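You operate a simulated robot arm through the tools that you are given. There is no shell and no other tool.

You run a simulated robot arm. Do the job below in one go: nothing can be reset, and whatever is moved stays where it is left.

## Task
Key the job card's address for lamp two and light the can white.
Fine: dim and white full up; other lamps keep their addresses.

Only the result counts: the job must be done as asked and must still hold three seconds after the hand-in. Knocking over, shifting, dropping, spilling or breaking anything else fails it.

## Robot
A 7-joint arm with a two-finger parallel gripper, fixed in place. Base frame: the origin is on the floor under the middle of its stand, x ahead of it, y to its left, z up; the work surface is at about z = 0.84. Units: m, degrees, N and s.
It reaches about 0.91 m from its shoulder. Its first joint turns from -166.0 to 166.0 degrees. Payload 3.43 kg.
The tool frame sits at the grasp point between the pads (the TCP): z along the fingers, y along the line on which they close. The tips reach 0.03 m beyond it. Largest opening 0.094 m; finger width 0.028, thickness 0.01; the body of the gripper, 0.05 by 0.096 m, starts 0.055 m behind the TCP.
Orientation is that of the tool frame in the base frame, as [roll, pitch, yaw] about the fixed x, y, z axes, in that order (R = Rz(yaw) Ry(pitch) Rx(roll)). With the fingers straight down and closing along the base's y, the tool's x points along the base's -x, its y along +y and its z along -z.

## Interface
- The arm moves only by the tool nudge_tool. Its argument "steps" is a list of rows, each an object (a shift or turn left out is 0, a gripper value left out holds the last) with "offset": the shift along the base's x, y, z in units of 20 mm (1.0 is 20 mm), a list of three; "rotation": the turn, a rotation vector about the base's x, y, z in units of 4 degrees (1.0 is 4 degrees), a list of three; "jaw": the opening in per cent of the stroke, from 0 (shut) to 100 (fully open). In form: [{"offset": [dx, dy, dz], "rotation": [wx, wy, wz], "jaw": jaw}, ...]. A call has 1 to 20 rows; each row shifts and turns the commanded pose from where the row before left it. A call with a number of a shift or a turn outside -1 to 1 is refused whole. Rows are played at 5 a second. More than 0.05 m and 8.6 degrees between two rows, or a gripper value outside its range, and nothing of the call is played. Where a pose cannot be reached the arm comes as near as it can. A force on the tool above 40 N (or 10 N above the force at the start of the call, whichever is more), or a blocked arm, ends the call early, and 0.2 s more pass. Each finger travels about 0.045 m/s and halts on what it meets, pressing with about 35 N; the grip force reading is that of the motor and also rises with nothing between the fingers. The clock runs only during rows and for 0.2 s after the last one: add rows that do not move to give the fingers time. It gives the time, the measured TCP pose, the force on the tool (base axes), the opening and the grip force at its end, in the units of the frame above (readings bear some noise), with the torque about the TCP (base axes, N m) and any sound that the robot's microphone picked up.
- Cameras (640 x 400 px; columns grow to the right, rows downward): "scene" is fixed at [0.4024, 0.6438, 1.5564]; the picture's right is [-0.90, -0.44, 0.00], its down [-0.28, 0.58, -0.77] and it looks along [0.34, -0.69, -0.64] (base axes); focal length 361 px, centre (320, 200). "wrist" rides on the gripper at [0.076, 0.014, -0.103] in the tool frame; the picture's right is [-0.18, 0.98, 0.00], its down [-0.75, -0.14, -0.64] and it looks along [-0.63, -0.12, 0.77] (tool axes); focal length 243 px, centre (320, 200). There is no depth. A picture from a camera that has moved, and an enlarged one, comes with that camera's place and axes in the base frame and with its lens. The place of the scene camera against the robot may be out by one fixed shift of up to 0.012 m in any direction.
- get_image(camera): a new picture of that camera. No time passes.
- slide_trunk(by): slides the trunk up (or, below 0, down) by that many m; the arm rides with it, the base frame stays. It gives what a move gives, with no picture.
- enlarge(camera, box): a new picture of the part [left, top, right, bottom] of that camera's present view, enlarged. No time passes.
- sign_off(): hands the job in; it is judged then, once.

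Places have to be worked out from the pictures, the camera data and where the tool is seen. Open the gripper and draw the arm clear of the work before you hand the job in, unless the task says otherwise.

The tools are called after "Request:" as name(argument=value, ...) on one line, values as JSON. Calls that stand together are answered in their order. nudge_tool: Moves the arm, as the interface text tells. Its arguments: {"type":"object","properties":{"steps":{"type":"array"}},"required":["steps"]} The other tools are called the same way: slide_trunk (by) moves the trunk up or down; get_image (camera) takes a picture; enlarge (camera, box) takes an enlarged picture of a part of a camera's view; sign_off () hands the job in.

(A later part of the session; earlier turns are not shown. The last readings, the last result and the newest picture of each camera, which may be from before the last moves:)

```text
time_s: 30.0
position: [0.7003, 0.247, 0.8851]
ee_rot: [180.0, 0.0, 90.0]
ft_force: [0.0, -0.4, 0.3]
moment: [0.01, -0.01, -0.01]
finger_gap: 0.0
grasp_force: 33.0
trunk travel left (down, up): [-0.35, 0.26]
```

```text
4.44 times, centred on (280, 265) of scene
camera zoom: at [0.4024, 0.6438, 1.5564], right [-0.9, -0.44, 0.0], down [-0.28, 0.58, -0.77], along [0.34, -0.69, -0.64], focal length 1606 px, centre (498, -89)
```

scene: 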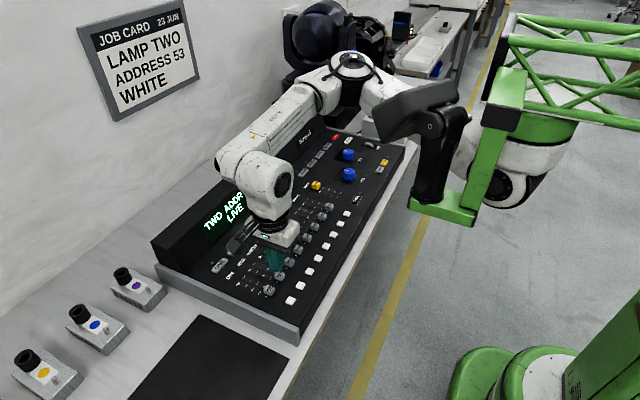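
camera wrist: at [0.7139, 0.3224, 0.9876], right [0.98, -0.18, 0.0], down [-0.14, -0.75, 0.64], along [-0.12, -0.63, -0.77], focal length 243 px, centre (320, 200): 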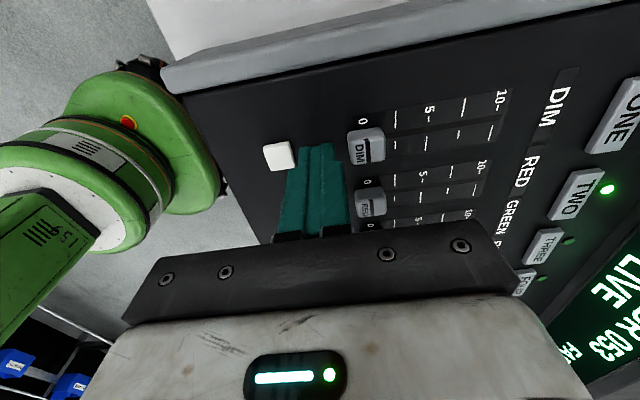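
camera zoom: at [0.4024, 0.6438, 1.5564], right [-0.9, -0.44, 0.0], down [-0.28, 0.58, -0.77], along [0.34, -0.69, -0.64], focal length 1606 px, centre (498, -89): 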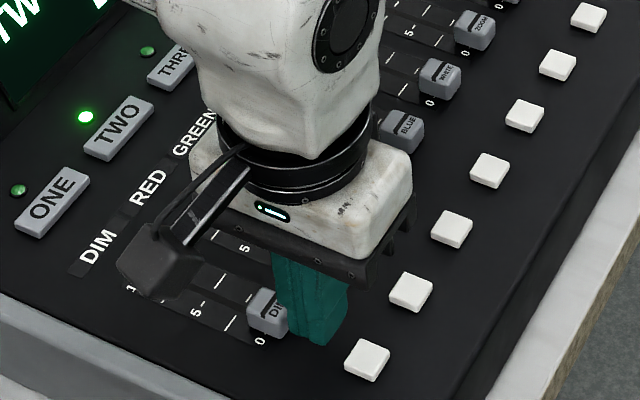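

The fingers are in the gap with tips at z≈0.855. I zoom to check the clearances before going the last centimetre.

Request:
enlarge(camera="wrist", box=[250, 90, 410, 190])

```text
4.00 times, centred on (330, 140) of wrist
camera zoom: at [0.7139, 0.3224, 0.9876], right [0.98, -0.18, 0.0], down [-0.14, -0.75, 0.64], along [-0.12, -0.63, -0.77], focal length 970 px, centre (280, 440)
```

zoom: 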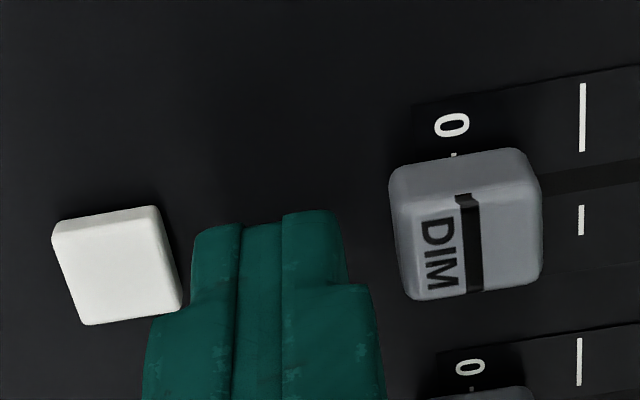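

Clearances are good on both sides. I lower about 9 mm in small steps and watch the force.

Request:
nudge_tool(steps=[{"offset": [0, 0, -0.15]}, {"offset": [0, 0, -0.15]}, {"offset": [0, 0, -0.15]}, {"offset": [0, 0, 0]}])

Request:
enlarge(camera="wrist", box=[250, 90, 410, 190])

Request:
enlarge(camera="scene", box=[250, 260, 330, 320])

```text
time_s: 31.0
position: [0.7016, 0.2474, 0.8748]
ee_rot: [-180.0, 0.0, 90.0]
ft_force: [0.1, -0.2, -0.8]
moment: [0.01, -0.02, -0.02]
finger_gap: 0.0
grasp_force: 33.1
trunk travel left (down, up): [-0.35, 0.26]
```

```text
4.00 times, centred on (330, 140) of wrist
camera zoom: at [0.7139, 0.322, 0.9776], right [0.98, -0.18, 0.0], down [-0.14, -0.75, 0.64], along [-0.12, -0.63, -0.77], focal length 970 px, centre (280, 440)
```

zoom: 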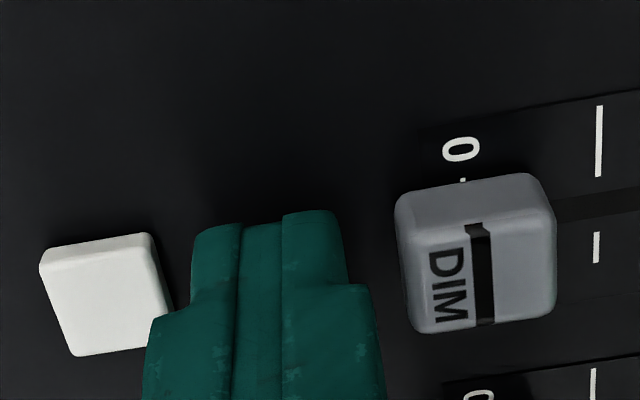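

```text
6.67 times, centred on (290, 290) of scene
camera zoom: at [0.4024, 0.6438, 1.5564], right [-0.9, -0.44, 0.0], down [-0.28, 0.58, -0.77], along [0.34, -0.69, -0.64], focal length 2410 px, centre (520, -400)
```

zoom: 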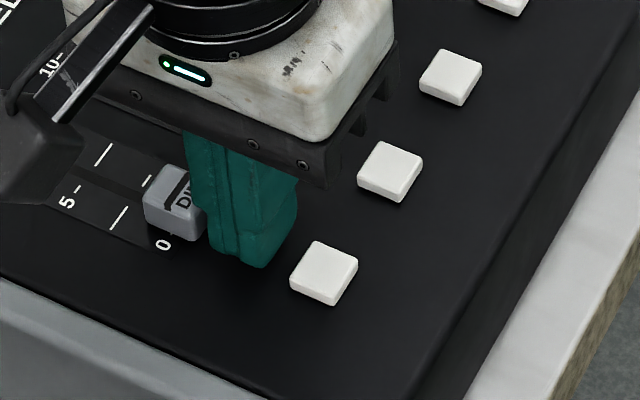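

Tips are at about z=0.845 with no contact; cap top ≈0.851. I go another 2–3 mm lower in 1 mm steps to get a better hold against the cap side.

Request:
nudge_tool(steps=[{"offset": [0, 0, -0.05]}, {"offset": [0, 0, -0.05]}, {"offset": [0, 0, 0]}])

```text
time_s: 31.8
position: [0.7003, 0.2465, 0.8733]
ee_rot: [-180.0, 0.0, 90.0]
ft_force: [0.7, 0.2, 0.6]
moment: [0.01, -0.02, -0.01]
finger_gap: 0.0
grasp_force: 32.5
trunk travel left (down, up): [-0.35, 0.26]
```

Still no contact, so there is room. I start pushing the cap in +x by a first 25 mm and check how it follows.

Request:
nudge_tool(steps=[{"offset": [0.25, 0, 0]}, {"offset": [0.25, 0, 0]}, {"offset": [0.25, 0, 0]}, {"offset": [0.25, 0, 0]}, {"offset": [0.25, 0, 0]}, {"offset": [0, 0, 0]}])

Request:
enlarge(camera="wrist", box=[250, 70, 450, 195])

Request:
get_image(camera="scene")

```text
time_s: 33.2
position: [0.7255, 0.2456, 0.8732]
ee_rot: [180.0, 0.1, 89.9]
ft_force: [1.2, -0.7, 0.9]
moment: [-0.01, -0.04, 0.0]
finger_gap: 0.0001
grasp_force: 33.2
trunk travel left (down, up): [-0.35, 0.26]
```

```text
3.20 times, centred on (350, 132) of wrist
camera zoom: at [0.739, 0.3218, 0.9759], right [0.98, -0.19, 0.0], down [-0.14, -0.75, 0.64], along [-0.12, -0.63, -0.77], focal length 776 px, centre (224, 416)
```

zoom: 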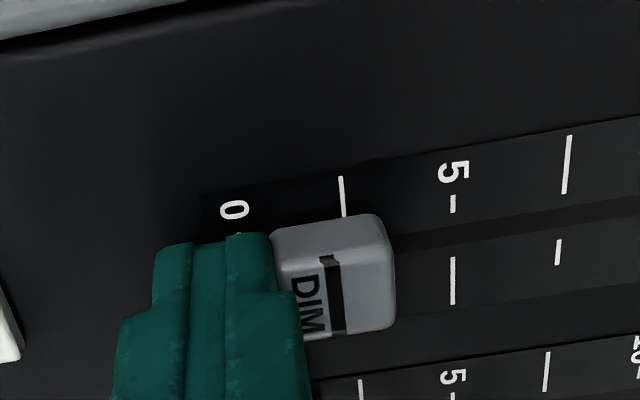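

```text
taken
```

scene: 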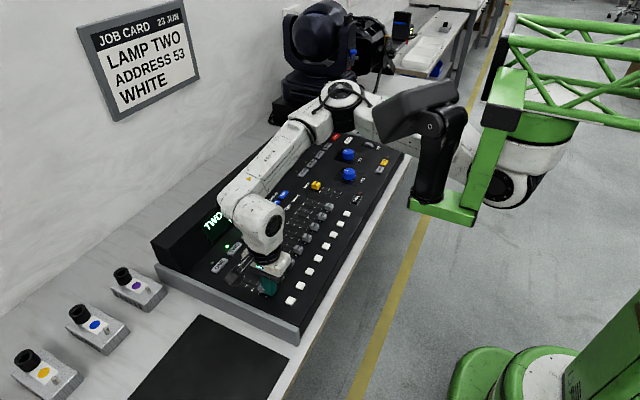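

The cap follows with only ~1 N. I push on about 55 mm in 5 mm rows, then will creep to the stop.

Request:
nudge_tool(steps=[{"offset": [0.25, 0, 0]}, {"offset": [0.25, 0, 0]}, {"offset": [0.25, 0, 0]}, {"offset": [0.25, 0, 0]}, {"offset": [0.25, 0, 0]}, {"offset": [0.25, 0, 0]}, {"offset": [0.25, 0, 0]}, {"offset": [0.25, 0, 0]}, {"offset": [0.25, 0, 0]}, {"offset": [0.25, 0, 0]}, {"offset": [0.25, 0, 0]}, {"offset": [0, 0, 0]}])

Request:
enlarge(camera="wrist", box=[250, 70, 450, 195])

```text
time_s: 35.8
position: [0.782, 0.2466, 0.8726]
ee_rot: [180.0, 0.1, 90.0]
ft_force: [0.3, 0.3, -0.5]
moment: [-0.02, -0.04, 0.02]
finger_gap: 0.0
grasp_force: 32.8
trunk travel left (down, up): [-0.35, 0.26]
```

```text
3.20 times, centred on (350, 132) of wrist
camera zoom: at [0.7949, 0.322, 0.9754], right [0.98, -0.18, 0.0], down [-0.14, -0.75, 0.64], along [-0.12, -0.63, -0.77], focal length 776 px, centre (224, 416)
```

zoom: 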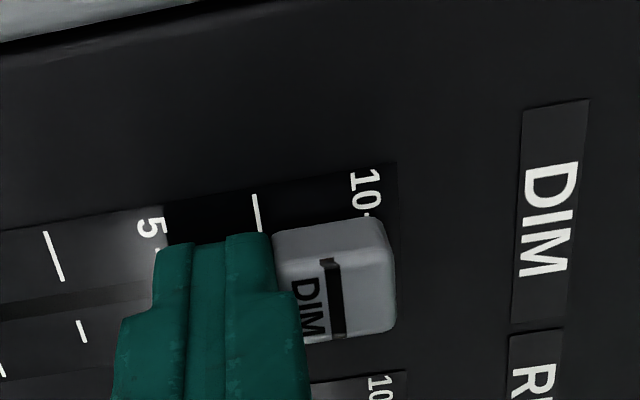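

The cap is near 9. I creep on in 1 mm rows looking for the end stop.

Request:
nudge_tool(steps=[{"offset": [0.05, 0, 0]}, {"offset": [0.05, 0, 0]}, {"offset": [0.05, 0, 0]}, {"offset": [0.05, 0, 0]}, {"offset": [0, 0, 0]}])

Request:
enlarge(camera="wrist", box=[250, 70, 450, 195])

```text
time_s: 37.0
position: [0.7854, 0.2468, 0.8734]
ee_rot: [179.9, 0.0, 90.1]
ft_force: [0.8, -0.2, -0.6]
moment: [0.02, 0.0, -0.01]
finger_gap: 0.0001
grasp_force: 33.4
trunk travel left (down, up): [-0.35, 0.26]
```

```text
3.20 times, centred on (350, 132) of wrist
camera zoom: at [0.798, 0.3226, 0.976], right [0.98, -0.18, 0.0], down [-0.14, -0.75, 0.64], along [-0.12, -0.63, -0.77], focal length 776 px, centre (224, 416)
```

zoom: 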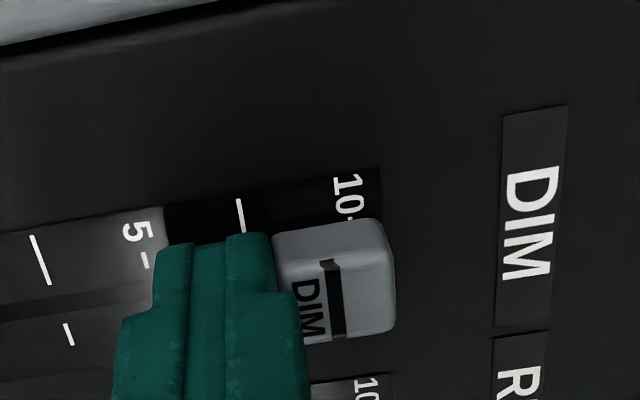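

Request:
nudge_tool(steps=[{"offset": [0.05, 0, 0]}, {"offset": [0.05, 0, 0]}, {"offset": [0.05, 0, 0]}, {"offset": [0, 0, 0]}])

Request:
enlarge(camera="wrist", box=[250, 70, 450, 195])

```text
time_s: 38.0
position: [0.7863, 0.2476, 0.872]
ee_rot: [-180.0, 0.0, 90.0]
ft_force: [-0.3, -0.1, -0.3]
moment: [-0.02, -0.01, -0.03]
finger_gap: 0.0
grasp_force: 32.5
trunk travel left (down, up): [-0.35, 0.26]
```

```text
3.20 times, centred on (350, 132) of wrist
camera zoom: at [0.8006, 0.3228, 0.9756], right [0.98, -0.18, 0.0], down [-0.14, -0.75, 0.64], along [-0.12, -0.63, -0.77], focal length 776 px, centre (224, 416)
```

zoom: 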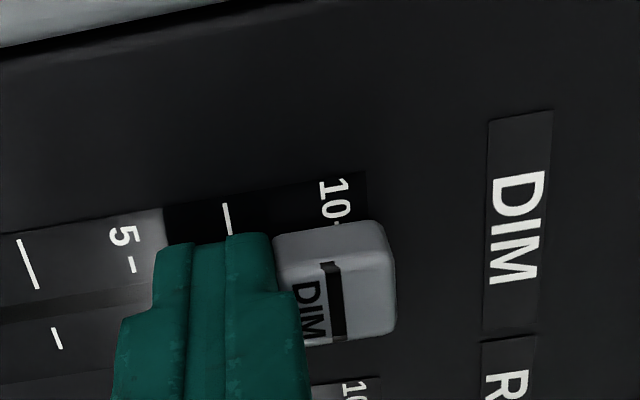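

No stop yet and the cap's line is about at the 10 tick; I continue to creep until the force rises.

Request:
nudge_tool(steps=[{"offset": [0.05, 0, 0]}, {"offset": [0.05, 0, 0]}, {"offset": [0, 0, 0]}])

Request:
enlarge(camera="wrist", box=[250, 70, 450, 195])

```text
time_s: 38.8
position: [0.7869, 0.2469, 0.8729]
ee_rot: [-180.0, 0.0, 90.0]
ft_force: [-0.4, -0.1, 0.3]
moment: [0.01, -0.02, -0.02]
finger_gap: 0.0001
grasp_force: 31.7
trunk travel left (down, up): [-0.35, 0.26]
```

```text
3.20 times, centred on (350, 132) of wrist
camera zoom: at [0.8023, 0.3224, 0.9757], right [0.98, -0.18, 0.0], down [-0.14, -0.75, 0.64], along [-0.12, -0.63, -0.77], focal length 776 px, centre (224, 416)
```

zoom: 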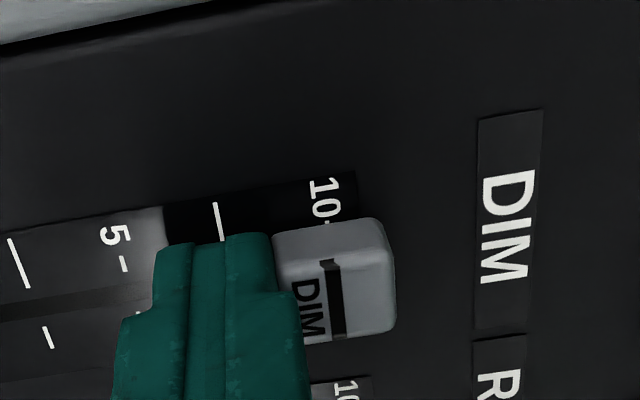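

Comparing with the starting view at 0, about 2–3 mm remain. I creep further.

Request:
nudge_tool(steps=[{"offset": [0.05, 0, 0]}, {"offset": [0.05, 0, 0]}, {"offset": [0, 0, 0]}])

Request:
enlarge(camera="wrist", box=[250, 70, 450, 195])

```text
time_s: 39.6
position: [0.7912, 0.2475, 0.873]
ee_rot: [180.0, 0.0, 90.0]
ft_force: [-3.2, -1.5, -0.5]
moment: [-0.04, 0.08, -0.01]
finger_gap: 0.0
grasp_force: 32.9
trunk travel left (down, up): [-0.35, 0.26]
```

```text
3.20 times, centred on (350, 132) of wrist
camera zoom: at [0.8047, 0.3228, 0.9759], right [0.98, -0.18, 0.0], down [-0.14, -0.75, 0.64], along [-0.12, -0.63, -0.77], focal length 776 px, centre (224, 416)
```

zoom: 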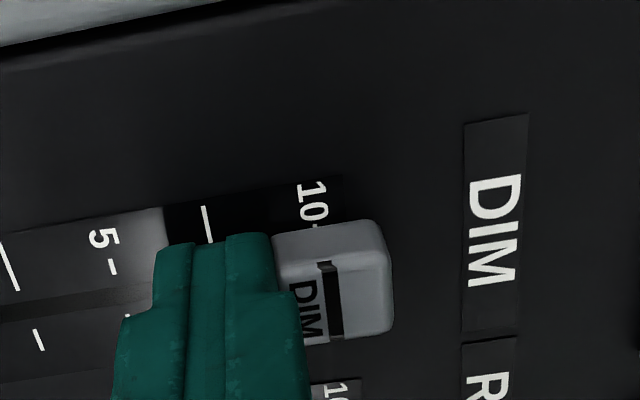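

Force has risen to about 3 N against the push – the stop. I press 1.5 mm more to seat it, then look.

Request:
nudge_tool(steps=[{"offset": [0.04, 0, 0]}, {"offset": [0.04, 0, 0]}, {"offset": [0, 0, 0]}, {"offset": [0, 0, 0]}])

Request:
enlarge(camera="wrist", box=[250, 70, 450, 195])

```text
time_s: 40.6
position: [0.7931, 0.2471, 0.8735]
ee_rot: [-179.9, -0.2, 89.9]
ft_force: [-7.8, 0.6, 1.4]
moment: [0.04, 0.18, -0.01]
finger_gap: 0.0
grasp_force: 32.8
trunk travel left (down, up): [-0.35, 0.26]
```

```text
3.20 times, centred on (350, 132) of wrist
camera zoom: at [0.806, 0.3228, 0.9753], right [0.98, -0.18, 0.0], down [-0.14, -0.75, 0.64], along [-0.12, -0.63, -0.77], focal length 776 px, centre (224, 416)
```

zoom: 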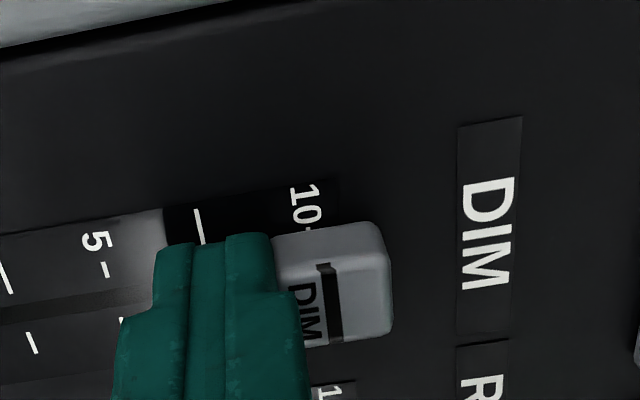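

Nearly 8 N at the stop, so DIM is at full. I back off in −x, lift, and check.

Request:
nudge_tool(steps=[{"offset": [-0.3, 0, 0]}, {"offset": [-0.3, 0, 0]}, {"offset": [0, 0, 0.5]}, {"offset": [0, 0, 1]}, {"offset": [0, 0, 1]}, {"offset": [0, 0, 1]}, {"offset": [0, 0, 1]}, {"offset": [0, 0, 0]}])

Request:
get_image(camera="wrist")

Request:
get_image(camera="scene")

Request:
enlarge(camera="scene", box=[200, 190, 360, 310])

```text
time_s: 42.4
position: [0.781, 0.2463, 0.9637]
ee_rot: [180.0, 0.0, 90.1]
ft_force: [0.2, -0.5, -0.9]
moment: [0.01, -0.01, 0.04]
finger_gap: 0.0
grasp_force: 33.0
trunk travel left (down, up): [-0.35, 0.26]
```

```text
taken
camera wrist: at [0.7948, 0.3222, 1.0665], right [0.98, -0.18, 0.0], down [-0.14, -0.75, 0.64], along [-0.12, -0.63, -0.77], focal length 243 px, centre (320, 200)
```

wrist: 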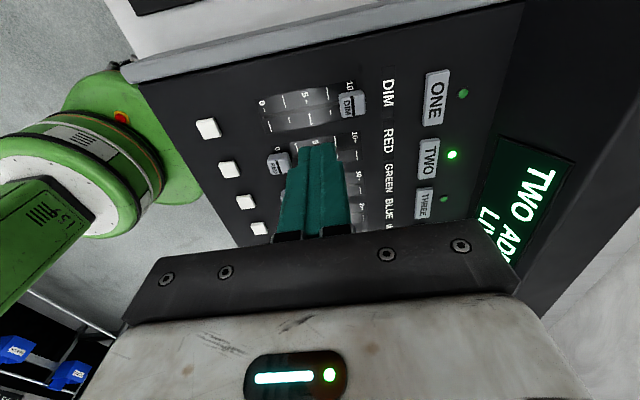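

```text
taken
```

scene: 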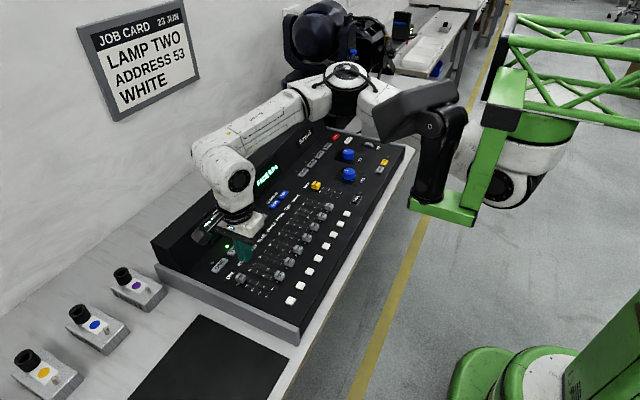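

```text
3.33 times, centred on (280, 250) of scene
camera zoom: at [0.4024, 0.6438, 1.5564], right [-0.9, -0.44, 0.0], down [-0.28, 0.58, -0.77], along [0.34, -0.69, -0.64], focal length 1205 px, centre (453, 33)
```

zoom: 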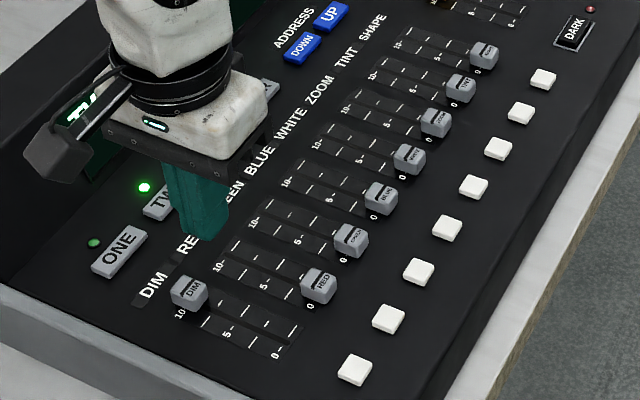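

DIM sits at 10. Now I move to the near side of the WHITE cap at the same height (about (0.700, 0.057)).

Request:
nudge_tool(steps=[{"offset": [-0.405, -0.945, 0]}, {"offset": [-0.405, -0.945, 0]}, {"offset": [-0.405, -0.945, 0]}, {"offset": [-0.405, -0.945, 0]}, {"offset": [-0.405, -0.945, 0]}, {"offset": [-0.405, -0.945, 0]}, {"offset": [-0.405, -0.945, 0]}, {"offset": [-0.405, -0.945, 0]}, {"offset": [-0.405, -0.945, 0]}, {"offset": [-0.405, -0.945, 0]}, {"offset": [0, 0, 0]}])

Request:
get_image(camera="wrist")

Request:
enlarge(camera="wrist", box=[250, 60, 450, 185])

Request:
enlarge(camera="scene", box=[200, 160, 400, 310])

```text
time_s: 44.8
position: [0.6983, 0.0593, 0.9641]
ee_rot: [-180.0, 0.0, 90.0]
ft_force: [-0.4, 0.0, -0.8]
moment: [0.02, 0.0, 0.02]
finger_gap: 0.0001
grasp_force: 33.0
trunk travel left (down, up): [-0.35, 0.26]
```

```text
taken
camera wrist: at [0.7123, 0.1341, 1.0658], right [0.98, -0.18, 0.0], down [-0.14, -0.75, 0.64], along [-0.12, -0.63, -0.77], focal length 243 px, centre (320, 200)
```

wrist: 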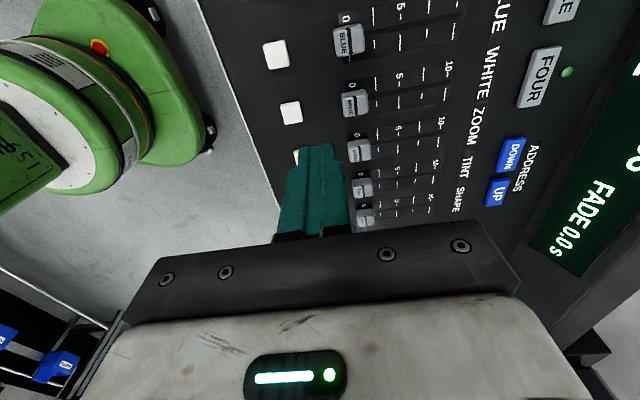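

```text
3.20 times, centred on (350, 122) of wrist
camera zoom: at [0.7123, 0.1341, 1.0658], right [0.98, -0.18, 0.0], down [-0.14, -0.75, 0.64], along [-0.12, -0.63, -0.77], focal length 776 px, centre (224, 448)
```

zoom: 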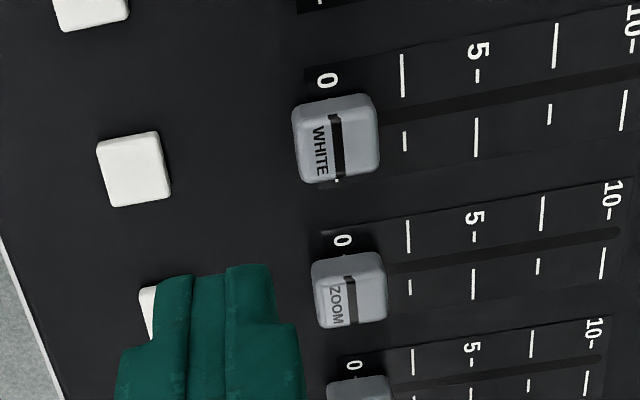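

```text
2.67 times, centred on (300, 235) of scene
camera zoom: at [0.4024, 0.6438, 1.5564], right [-0.9, -0.44, 0.0], down [-0.28, 0.58, -0.77], along [0.34, -0.69, -0.64], focal length 964 px, centre (373, 107)
```

zoom: 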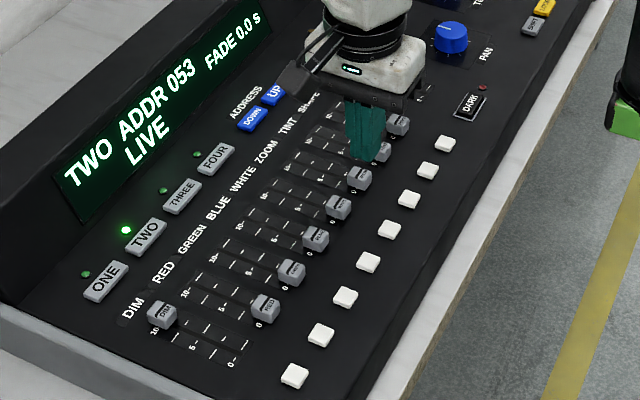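

WHITE's cap centre comes out at (0.729, 0.059) – same gap geometry as DIM. I lower the tips to z≈0.843 in the gap, gently at the end.

Request:
nudge_tool(steps=[{"offset": [0.08, 0, -0.5]}, {"offset": [0, 0, -1]}, {"offset": [0, 0, -1]}, {"offset": [0, 0, -1]}, {"offset": [0, 0, -0.5]}, {"offset": [0, 0, -0.2]}, {"offset": [0, 0, -0.15]}, {"offset": [0, 0, -0.15]}, {"offset": [0, 0, 0]}])

Request:
enlarge(camera="wrist", box=[250, 70, 450, 195])

Request:
enlarge(camera="scene", box=[200, 160, 400, 310])

```text
time_s: 46.8
position: [0.7014, 0.0597, 0.8738]
ee_rot: [180.0, 0.0, 90.0]
ft_force: [-0.3, -0.7, -0.4]
moment: [-0.03, 0.0, 0.0]
finger_gap: 0.0001
grasp_force: 33.1
trunk travel left (down, up): [-0.35, 0.26]
```

```text
3.20 times, centred on (350, 132) of wrist
camera zoom: at [0.7147, 0.134, 0.9764], right [0.98, -0.18, 0.0], down [-0.14, -0.75, 0.64], along [-0.12, -0.63, -0.77], focal length 776 px, centre (224, 416)
```

zoom: 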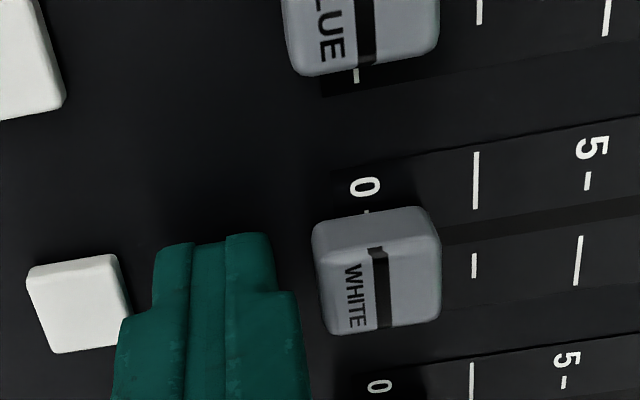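

```text
2.67 times, centred on (300, 235) of scene
camera zoom: at [0.4024, 0.6438, 1.5564], right [-0.9, -0.44, 0.0], down [-0.28, 0.58, -0.77], along [0.34, -0.69, -0.64], focal length 964 px, centre (373, 107)
```

zoom: 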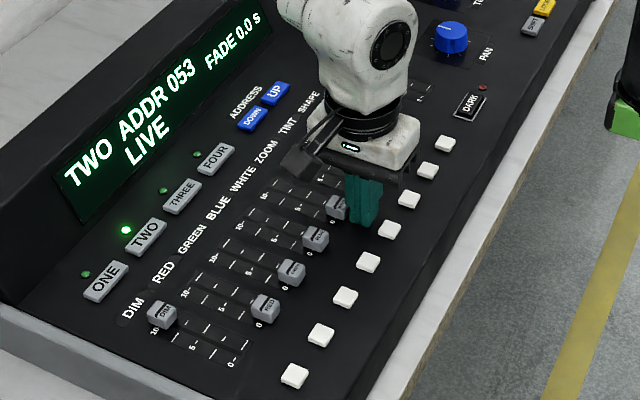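

Fingers sit in the gap behind WHITE with no contact force. I push 80 mm in 5 mm rows, stopping short of the end stop.

Request:
nudge_tool(steps=[{"offset": [0.25, 0, 0]}, {"offset": [0.25, 0, 0]}, {"offset": [0.25, 0, 0]}, {"offset": [0.25, 0, 0]}, {"offset": [0.25, 0, 0]}, {"offset": [0.25, 0, 0]}, {"offset": [0.25, 0, 0]}, {"offset": [0.25, 0, 0]}, {"offset": [0.25, 0, 0]}, {"offset": [0.25, 0, 0]}, {"offset": [0.25, 0, 0]}, {"offset": [0.25, 0, 0]}, {"offset": [0.25, 0, 0]}, {"offset": [0.25, 0, 0]}, {"offset": [0.25, 0, 0]}, {"offset": [0.25, 0, 0]}, {"offset": [0, 0, 0]}])

Request:
enlarge(camera="wrist", box=[250, 70, 450, 195])

```text
time_s: 50.4
position: [0.7808, 0.0569, 0.8749]
ee_rot: [-180.0, -0.1, 90.1]
ft_force: [-0.1, -0.1, 0.4]
moment: [0.0, 0.01, 0.01]
finger_gap: 0.0
grasp_force: 32.9
trunk travel left (down, up): [-0.35, 0.26]
```

```text
3.20 times, centred on (350, 132) of wrist
camera zoom: at [0.795, 0.1332, 0.9771], right [0.98, -0.18, 0.0], down [-0.14, -0.75, 0.64], along [-0.12, -0.63, -0.77], focal length 776 px, centre (224, 416)
```

zoom: 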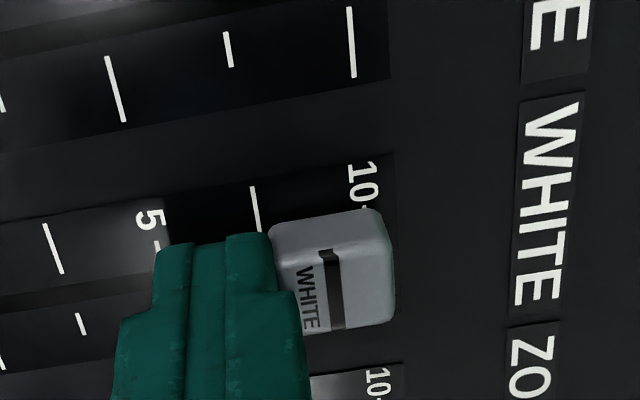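

The WHITE cap followed to about 9. I creep on in 1 mm rows to the stop.

Request:
nudge_tool(steps=[{"offset": [0.05, 0, 0]}, {"offset": [0.05, 0, 0]}, {"offset": [0.05, 0, 0]}, {"offset": [0.05, 0, 0]}, {"offset": [0.05, 0, 0]}, {"offset": [0.05, 0, 0]}, {"offset": [0.05, 0, 0]}, {"offset": [0.05, 0, 0]}, {"offset": [0, 0, 0]}])

Request:
enlarge(camera="wrist", box=[250, 70, 450, 195])

```text
time_s: 52.4
position: [0.7898, 0.0577, 0.8725]
ee_rot: [-180.0, 0.0, 90.0]
ft_force: [-1.1, 0.4, -0.3]
moment: [0.01, 0.02, -0.01]
finger_gap: 0.0002
grasp_force: 33.0
trunk travel left (down, up): [-0.35, 0.26]
```

```text
3.20 times, centred on (350, 132) of wrist
camera zoom: at [0.8037, 0.1336, 0.9752], right [0.98, -0.18, 0.0], down [-0.14, -0.75, 0.64], along [-0.12, -0.63, -0.77], focal length 776 px, centre (224, 416)
```

zoom: 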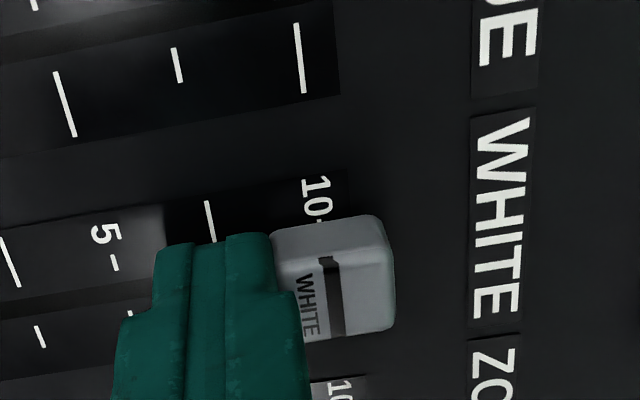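

Force is just beginning to rise; I press on about 3 mm in small rows until it reads several newtons as with DIM.

Request:
nudge_tool(steps=[{"offset": [0.05, 0, 0]}, {"offset": [0.05, 0, 0]}, {"offset": [0.05, 0, 0]}, {"offset": [0, 0, 0]}, {"offset": [0, 0, 0]}])

Request:
enlarge(camera="wrist", box=[250, 70, 450, 195])

```text
time_s: 53.6
position: [0.7923, 0.0574, 0.8727]
ee_rot: [180.0, 0.0, 90.0]
ft_force: [-7.0, 1.4, 0.7]
moment: [0.01, 0.14, -0.02]
finger_gap: 0.0
grasp_force: 33.0
trunk travel left (down, up): [-0.35, 0.26]
```

```text
3.20 times, centred on (350, 132) of wrist
camera zoom: at [0.8057, 0.1332, 0.9754], right [0.98, -0.18, 0.0], down [-0.14, -0.75, 0.64], along [-0.12, -0.63, -0.77], focal length 776 px, centre (224, 416)
```

zoom: 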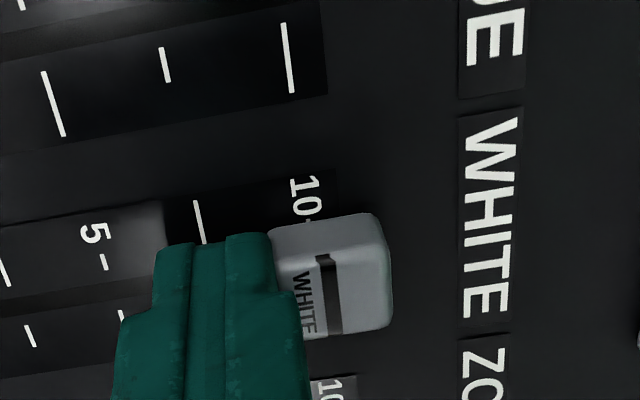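

7 N at the stop, so WHITE is at full. I back off, lift well clear, and check the desk and the can.

Request:
nudge_tool(steps=[{"offset": [-0.3, 0, 0]}, {"offset": [-0.3, 0, 0]}, {"offset": [0, 0, 0.5]}, {"offset": [0, 0, 1]}, {"offset": [0, 0, 1]}, {"offset": [0, 0, 1]}, {"offset": [0, 0, 1]}, {"offset": [0, 0, 1]}, {"offset": [0, 0, 1]}, {"offset": [0, 0, 1]}, {"offset": [0, 0, 1]}, {"offset": [0, 0, 0]}])

Request:
get_image(camera="scene")

Request:
enlarge(camera="scene", box=[200, 160, 400, 310])

Request:
enlarge(camera="scene", box=[260, 0, 420, 110])

Request:
get_image(camera="wrist")

```text
time_s: 56.2
position: [0.7811, 0.0562, 1.0442]
ee_rot: [-180.0, 0.0, 89.9]
ft_force: [0.0, -0.5, 0.0]
moment: [0.03, 0.0, 0.01]
finger_gap: 0.0
grasp_force: 33.6
trunk travel left (down, up): [-0.35, 0.26]
```

```text
taken
```

scene: 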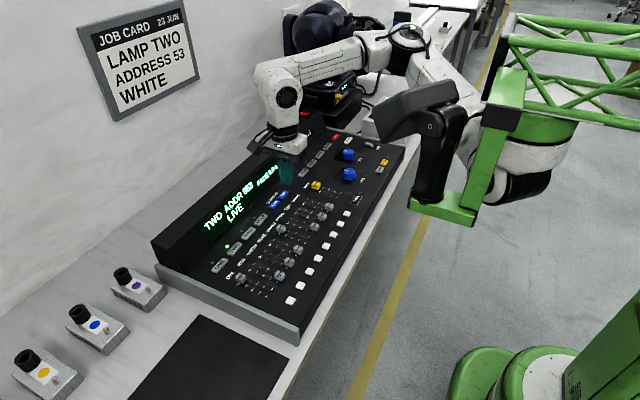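

```text
2.67 times, centred on (300, 235) of scene
camera zoom: at [0.4024, 0.6438, 1.5564], right [-0.9, -0.44, 0.0], down [-0.28, 0.58, -0.77], along [0.34, -0.69, -0.64], focal length 964 px, centre (373, 107)
```

zoom: 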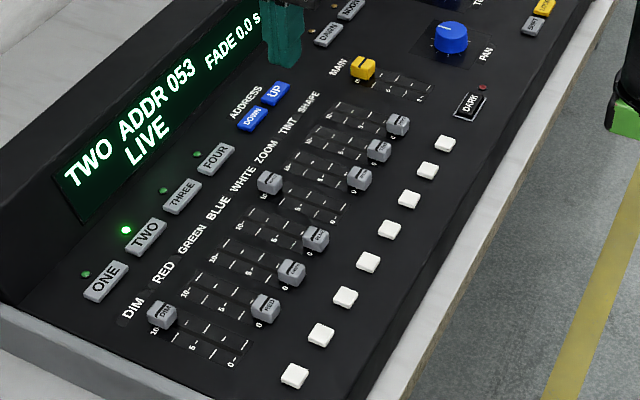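

```text
3.64 times, centred on (340, 55) of scene
camera zoom: at [0.4024, 0.6438, 1.5564], right [-0.9, -0.44, 0.0], down [-0.28, 0.58, -0.77], along [0.34, -0.69, -0.64], focal length 1314 px, centre (247, 727)
```

zoom: 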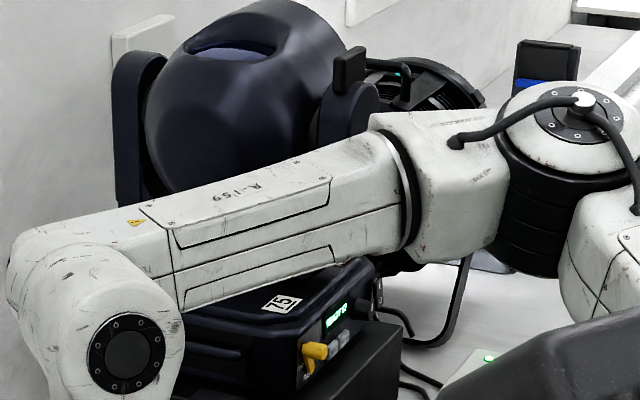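

```text
taken
camera wrist: at [0.7948, 0.1322, 1.1464], right [0.98, -0.19, 0.0], down [-0.14, -0.75, 0.64], along [-0.12, -0.63, -0.77], focal length 243 px, centre (320, 200)
```

wrist: 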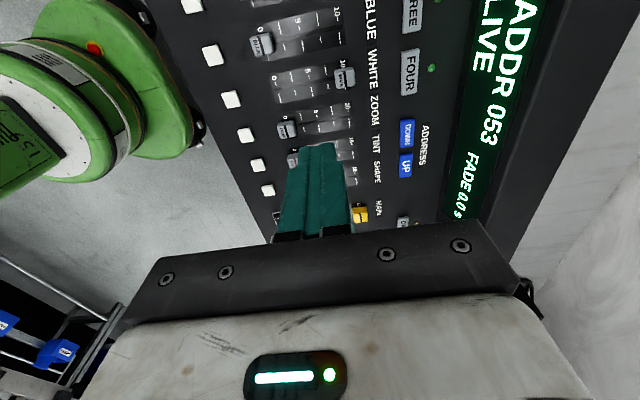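

DIM and WHITE both stand at 10, all other faders unchanged, and the display reads TWO ADDR 053 LIVE. I retract to the earlier viewpoint, opening the gripper, so the can can be checked for light.

Request:
nudge_tool(steps=[{"offset": [-1, 0, 1], "rotation": [0, 0, 1]}, {"offset": [-1, 0, 1], "rotation": [0, 0, 1]}, {"offset": [-1, 0, 1], "rotation": [0, 0, 1]}, {"offset": [-1, 0, 1], "rotation": [0, 0, 1]}, {"offset": [-1, 0, 1], "rotation": [0, 0, 1]}, {"offset": [-1, 0, 1], "rotation": [0, 0, 1]}, {"offset": [-1, 0, 1], "rotation": [0, 0, 1]}, {"offset": [-1, 0, 1], "rotation": [0, 0, 1]}, {"offset": [-1, 0, 1], "rotation": [0, 0, 1]}, {"offset": [-1, 0, 1], "rotation": [0, 0, 1]}, {"offset": [0, -1, 0], "rotation": [0, 0, 1]}, {"offset": [0, -1, 0], "rotation": [0, 0, 1]}, {"offset": [0, -1, 0], "rotation": [0, 0, 1]}, {"offset": [0, -1, 0], "rotation": [0, 0, 1]}, {"offset": [0, -1, 0], "rotation": [0, 0, 1]}, {"offset": [0, -1, 0], "rotation": [0, 0, 1]}, {"offset": [0, -1, 0], "rotation": [0, 0, 1]}, {"offset": [0, -1, 0], "rotation": [0, 0, 1]}, {"offset": [0, -1, 0], "rotation": [0, 0, 1]}, {"offset": [0, -1, 0], "rotation": [0, 0, 1]}])

Request:
nudge_tool(steps=[{"offset": [0, -1, 0], "rotation": [0, 0, 1], "jaw": 100}, {"offset": [0, -1, 0], "rotation": [0, 0, 1]}, {"offset": [0, -1, 0], "rotation": [0, 0, 0.5]}, {"offset": [0, -0.6, 0]}, {"offset": [0, 0, 0]}, {"offset": [0, 0, 0]}])

Request:
get_image(camera="scene")

Request:
enlarge(camera="scene", box=[270, 0, 430, 110])

Request:
get_image(camera="wrist")

Request:
enlarge(camera="wrist", box=[0, 230, 150, 370])

```text
time_s: 60.4
position: [0.5813, -0.1448, 1.243]
ee_rot: [-179.9, 0.0, 170.1]
ft_force: [-0.7, -0.7, 0.3]
moment: [-0.03, 0.03, 0.02]
finger_gap: 0.0
grasp_force: 33.3
trunk travel left (down, up): [-0.35, 0.26]
```

```text
time_s: 61.8
position: [0.5805, -0.2145, 1.2432]
ee_rot: [-180.0, 0.0, -180.0]
ft_force: [0.2, 0.1, 0.0]
moment: [-0.02, -0.02, 0.03]
finger_gap: 0.0941
grasp_force: 0.1
trunk travel left (down, up): [-0.35, 0.26]
```

```text
taken
```

scene: 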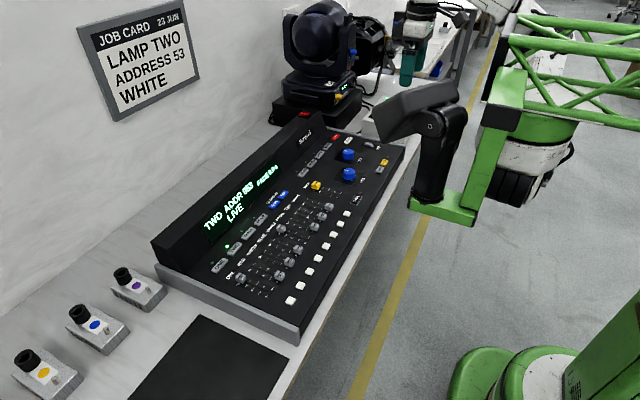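

```text
3.64 times, centred on (350, 55) of scene
camera zoom: at [0.4024, 0.6438, 1.5564], right [-0.9, -0.44, 0.0], down [-0.28, 0.58, -0.77], along [0.34, -0.69, -0.64], focal length 1314 px, centre (211, 727)
```

zoom: 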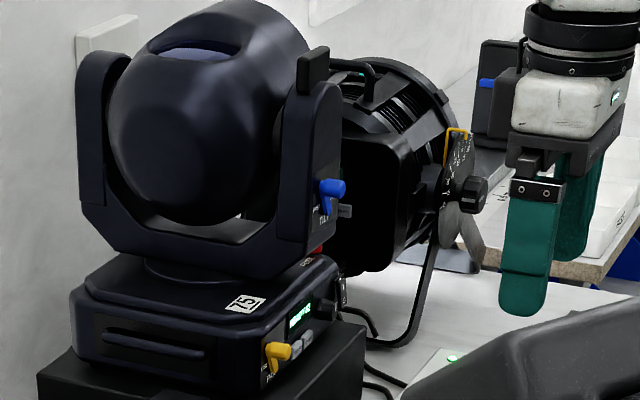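

```text
taken
camera wrist: at [0.5038, -0.2, 1.3462], right [0.18, 0.98, 0.0], down [0.75, -0.14, 0.64], along [0.63, -0.12, -0.77], focal length 243 px, centre (320, 200)
```

wrist: 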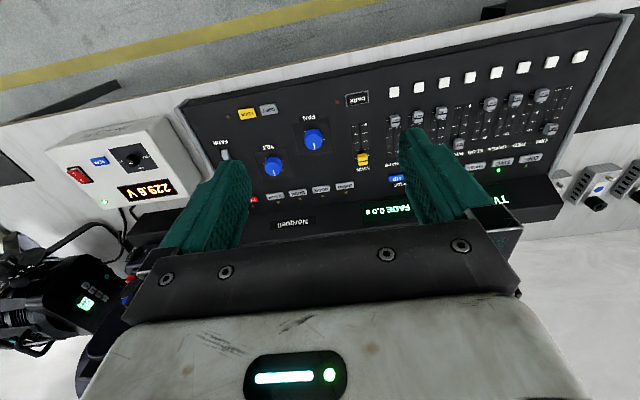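

```text
2.86 times, centred on (75, 300) of wrist
camera zoom: at [0.5038, -0.2, 1.3462], right [0.18, 0.98, 0.0], down [0.75, -0.14, 0.64], along [0.63, -0.12, -0.77], focal length 693 px, centre (1020, -86)
```

zoom: 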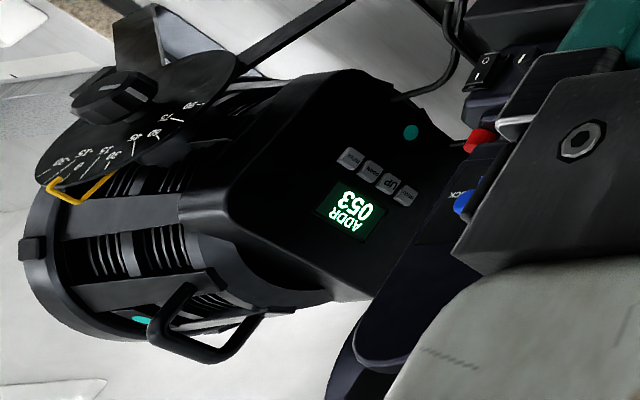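

The can still shows ADDR 053; its lens faces away, toward −y. I check the surroundings for its light and the indicators on the desk.

Request:
enlarge(camera="scene", box=[360, 0, 520, 100])

Request:
enlarge(camera="scene", box=[320, 120, 420, 220])

Request:
enlarge(camera="wrist", box=[400, 50, 620, 190])

Request:
enlarge(camera="scene", box=[210, 240, 310, 300])

Request:
enlarge(camera="scene", box=[240, 200, 340, 260])

```text
4.00 times, centred on (440, 50) of scene
camera zoom: at [0.4024, 0.6438, 1.5564], right [-0.9, -0.44, 0.0], down [-0.28, 0.58, -0.77], along [0.34, -0.69, -0.64], focal length 1446 px, centre (-160, 800)
```

zoom: 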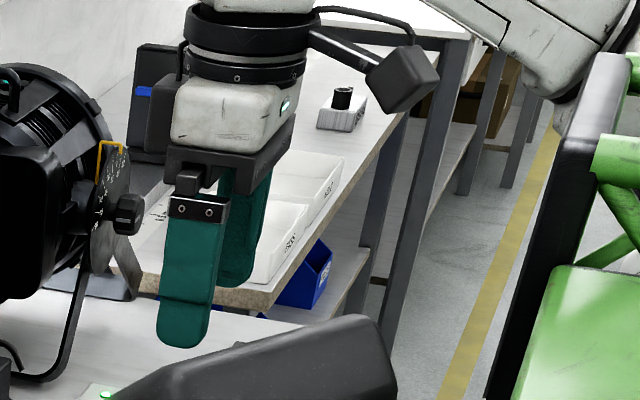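

```text
4.00 times, centred on (370, 170) of scene
camera zoom: at [0.4024, 0.6438, 1.5564], right [-0.9, -0.44, 0.0], down [-0.28, 0.58, -0.77], along [0.34, -0.69, -0.64], focal length 1446 px, centre (120, 320)
```

zoom: 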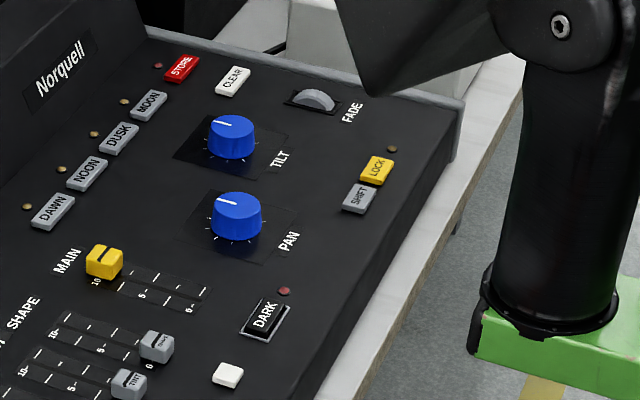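

```text
2.86 times, centred on (510, 120) of wrist
camera zoom: at [0.5038, -0.2, 1.3462], right [0.18, 0.98, 0.0], down [0.75, -0.14, 0.64], along [0.63, -0.12, -0.77], focal length 693 px, centre (-223, 429)
```

zoom: 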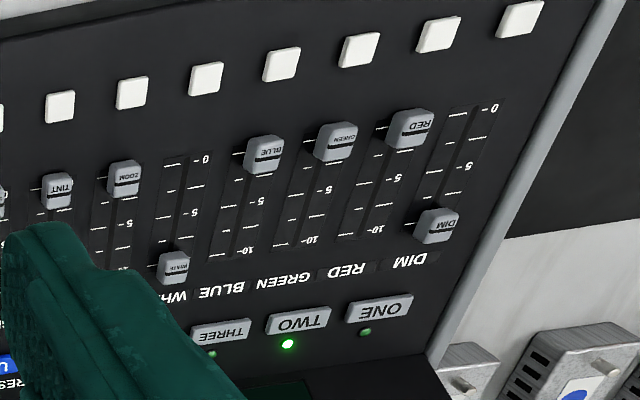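

```text
6.40 times, centred on (260, 270) of scene
camera zoom: at [0.4024, 0.6438, 1.5564], right [-0.9, -0.44, 0.0], down [-0.28, 0.58, -0.77], along [0.34, -0.69, -0.64], focal length 2313 px, centre (704, -248)
```

zoom: 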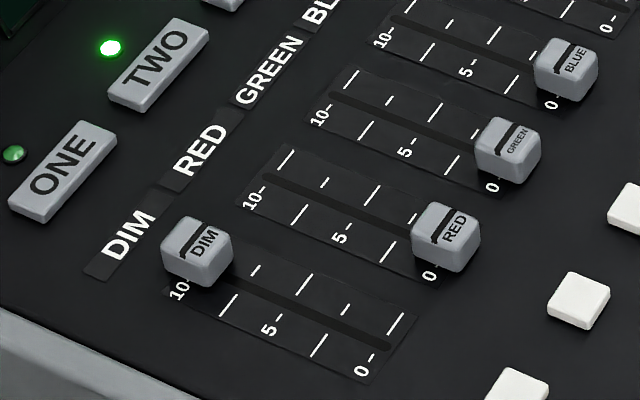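

```text
6.40 times, centred on (290, 230) of scene
camera zoom: at [0.4024, 0.6438, 1.5564], right [-0.9, -0.44, 0.0], down [-0.28, 0.58, -0.77], along [0.34, -0.69, -0.64], focal length 2313 px, centre (512, 8)
```

zoom: 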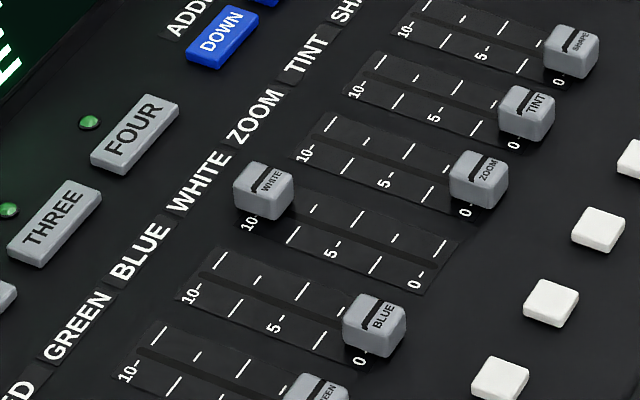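

All indicators are right: TWO lit, DARK and LOCK off, MAIN at 10. The bench by the can looks brighter; I turn and tilt the wrist here in free air to look toward the can's front to confirm it is lit white.

Request:
nudge_tool(steps=[{"rotation": [0, 0, -1]}, {"rotation": [0, 0, -1]}, {"rotation": [0, 0, -1]}, {"rotation": [0, 0, -1]}, {"rotation": [0, 0, -1]}, {"rotation": [0, 0, -1]}, {"rotation": [0, 0, -1]}, {"rotation": [0, 0, -1]}, {"rotation": [0, 0, -1]}, {"rotation": [0, 0, -1]}, {"rotation": [0, 0, -1]}, {"rotation": [0, 0, -1]}, {"rotation": [0, 0, -1]}, {"rotation": [0, 0, -1]}, {"rotation": [0, 0, -1]}, {"rotation": [0, 0, -1]}, {"rotation": [0, 0, -1]}, {"rotation": [0, 0, -1]}])

Request:
nudge_tool(steps=[{"rotation": [-1, 0, 0]}, {"rotation": [-1, 0, 0]}, {"rotation": [-1, 0, 0]}, {"rotation": [-1, 0, 0]}, {"rotation": [-1, 0, 0]}, {"rotation": [-1, 0, 0]}, {"rotation": [-1, 0, 0]}, {"rotation": [-1, 0, 0]}])

Request:
get_image(camera="wrist")

Request:
get_image(camera="scene")

```text
time_s: 65.6
position: [0.5812, -0.2161, 1.2424]
ee_rot: [-180.0, 0.0, 107.8]
ft_force: [-0.8, 0.7, 0.4]
moment: [0.02, -0.01, -0.02]
finger_gap: 0.0938
grasp_force: 0.0
trunk travel left (down, up): [-0.35, 0.26]
```

```text
time_s: 67.4
position: [0.5802, -0.2148, 1.2438]
ee_rot: [-169.1, 30.3, 110.9]
ft_force: [0.3, 0.3, -0.4]
moment: [0.02, -0.03, -0.03]
finger_gap: 0.094
grasp_force: 0.1
trunk travel left (down, up): [-0.35, 0.26]
```

```text
taken
camera wrist: at [0.5693, -0.0963, 1.2896], right [0.99, 0.11, -0.07], down [0.1, -0.3, 0.95], along [0.08, -0.95, -0.31], focal length 243 px, centre (320, 200)
```

wrist: 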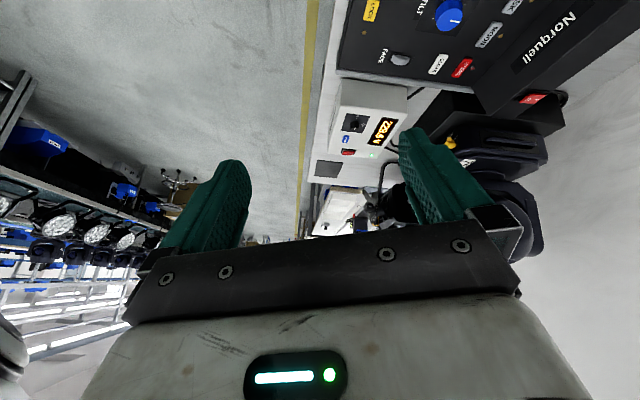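

```text
taken
```

scene: 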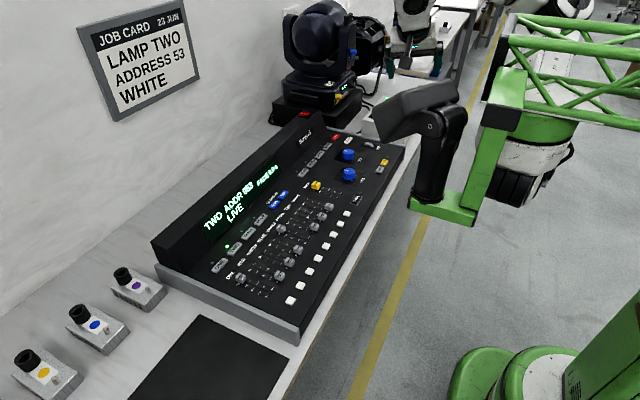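

The can is hidden behind the open finger; I shift a bit toward −y in free air and shut the fingers for the view.

Request:
nudge_tool(steps=[{"offset": [0, -1, 0], "jaw": 0}, {"offset": [0, -1, 0]}, {"offset": [0, -1, 0]}, {"offset": [0, -1, 0]}, {"offset": [0, -1, 0]}, {"offset": [0, -1, 0]}, {"offset": [0, -1, 0]}, {"offset": [0, -1, 0]}, {"offset": [0, -1, 0]}, {"offset": [0, -1, 0]}])

Request:
get_image(camera="wrist")

Request:
get_image(camera="scene")

```text
time_s: 69.6
position: [0.5813, -0.4128, 1.2461]
ee_rot: [-169.0, 30.3, 111.0]
ft_force: [-0.6, 0.3, 0.0]
moment: [0.01, -0.02, 0.01]
finger_gap: 0.0
grasp_force: 33.0
trunk travel left (down, up): [-0.35, 0.26]
```

```text
taken
camera wrist: at [0.5706, -0.2944, 1.292], right [0.99, 0.11, -0.07], down [0.1, -0.3, 0.95], along [0.08, -0.95, -0.31], focal length 243 px, centre (320, 200)
```

wrist: 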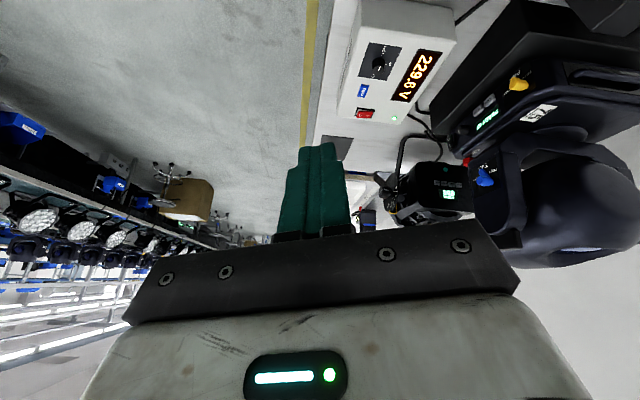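

```text
taken
```

scene: 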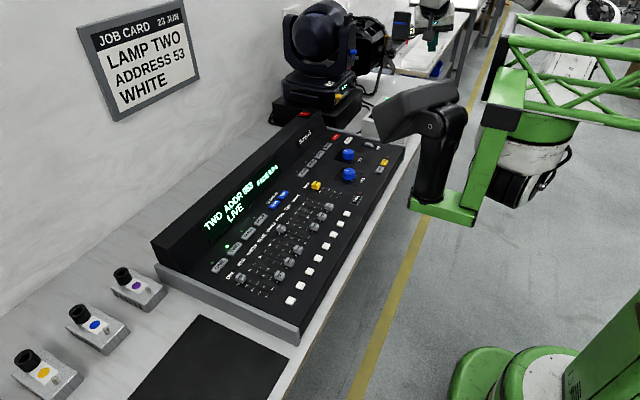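

Request:
enlarge(camera="wrist", box=[340, 120, 500, 240])

Request:
enlarge(camera="scene", box=[340, 0, 480, 90])

```text
3.33 times, centred on (420, 180) of wrist
camera zoom: at [0.5706, -0.2944, 1.292], right [0.99, 0.11, -0.07], down [0.1, -0.3, 0.95], along [0.08, -0.95, -0.31], focal length 809 px, centre (-13, 267)
```

zoom: 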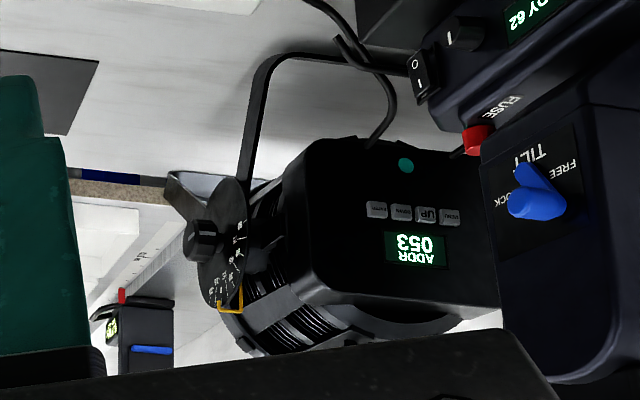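

```text
4.44 times, centred on (410, 45) of scene
camera zoom: at [0.4024, 0.6438, 1.5564], right [-0.9, -0.44, 0.0], down [-0.28, 0.58, -0.77], along [0.34, -0.69, -0.64], focal length 1606 px, centre (-80, 889)
```

zoom: 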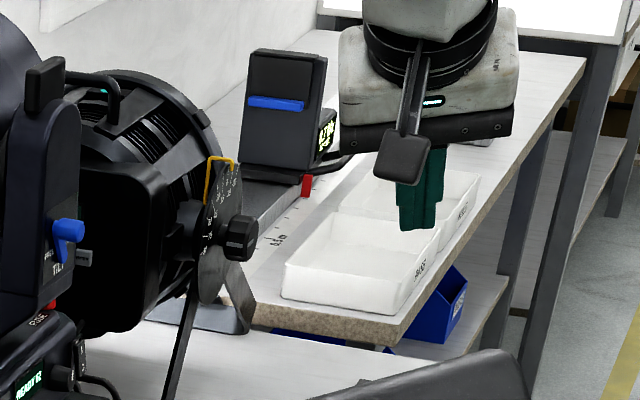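

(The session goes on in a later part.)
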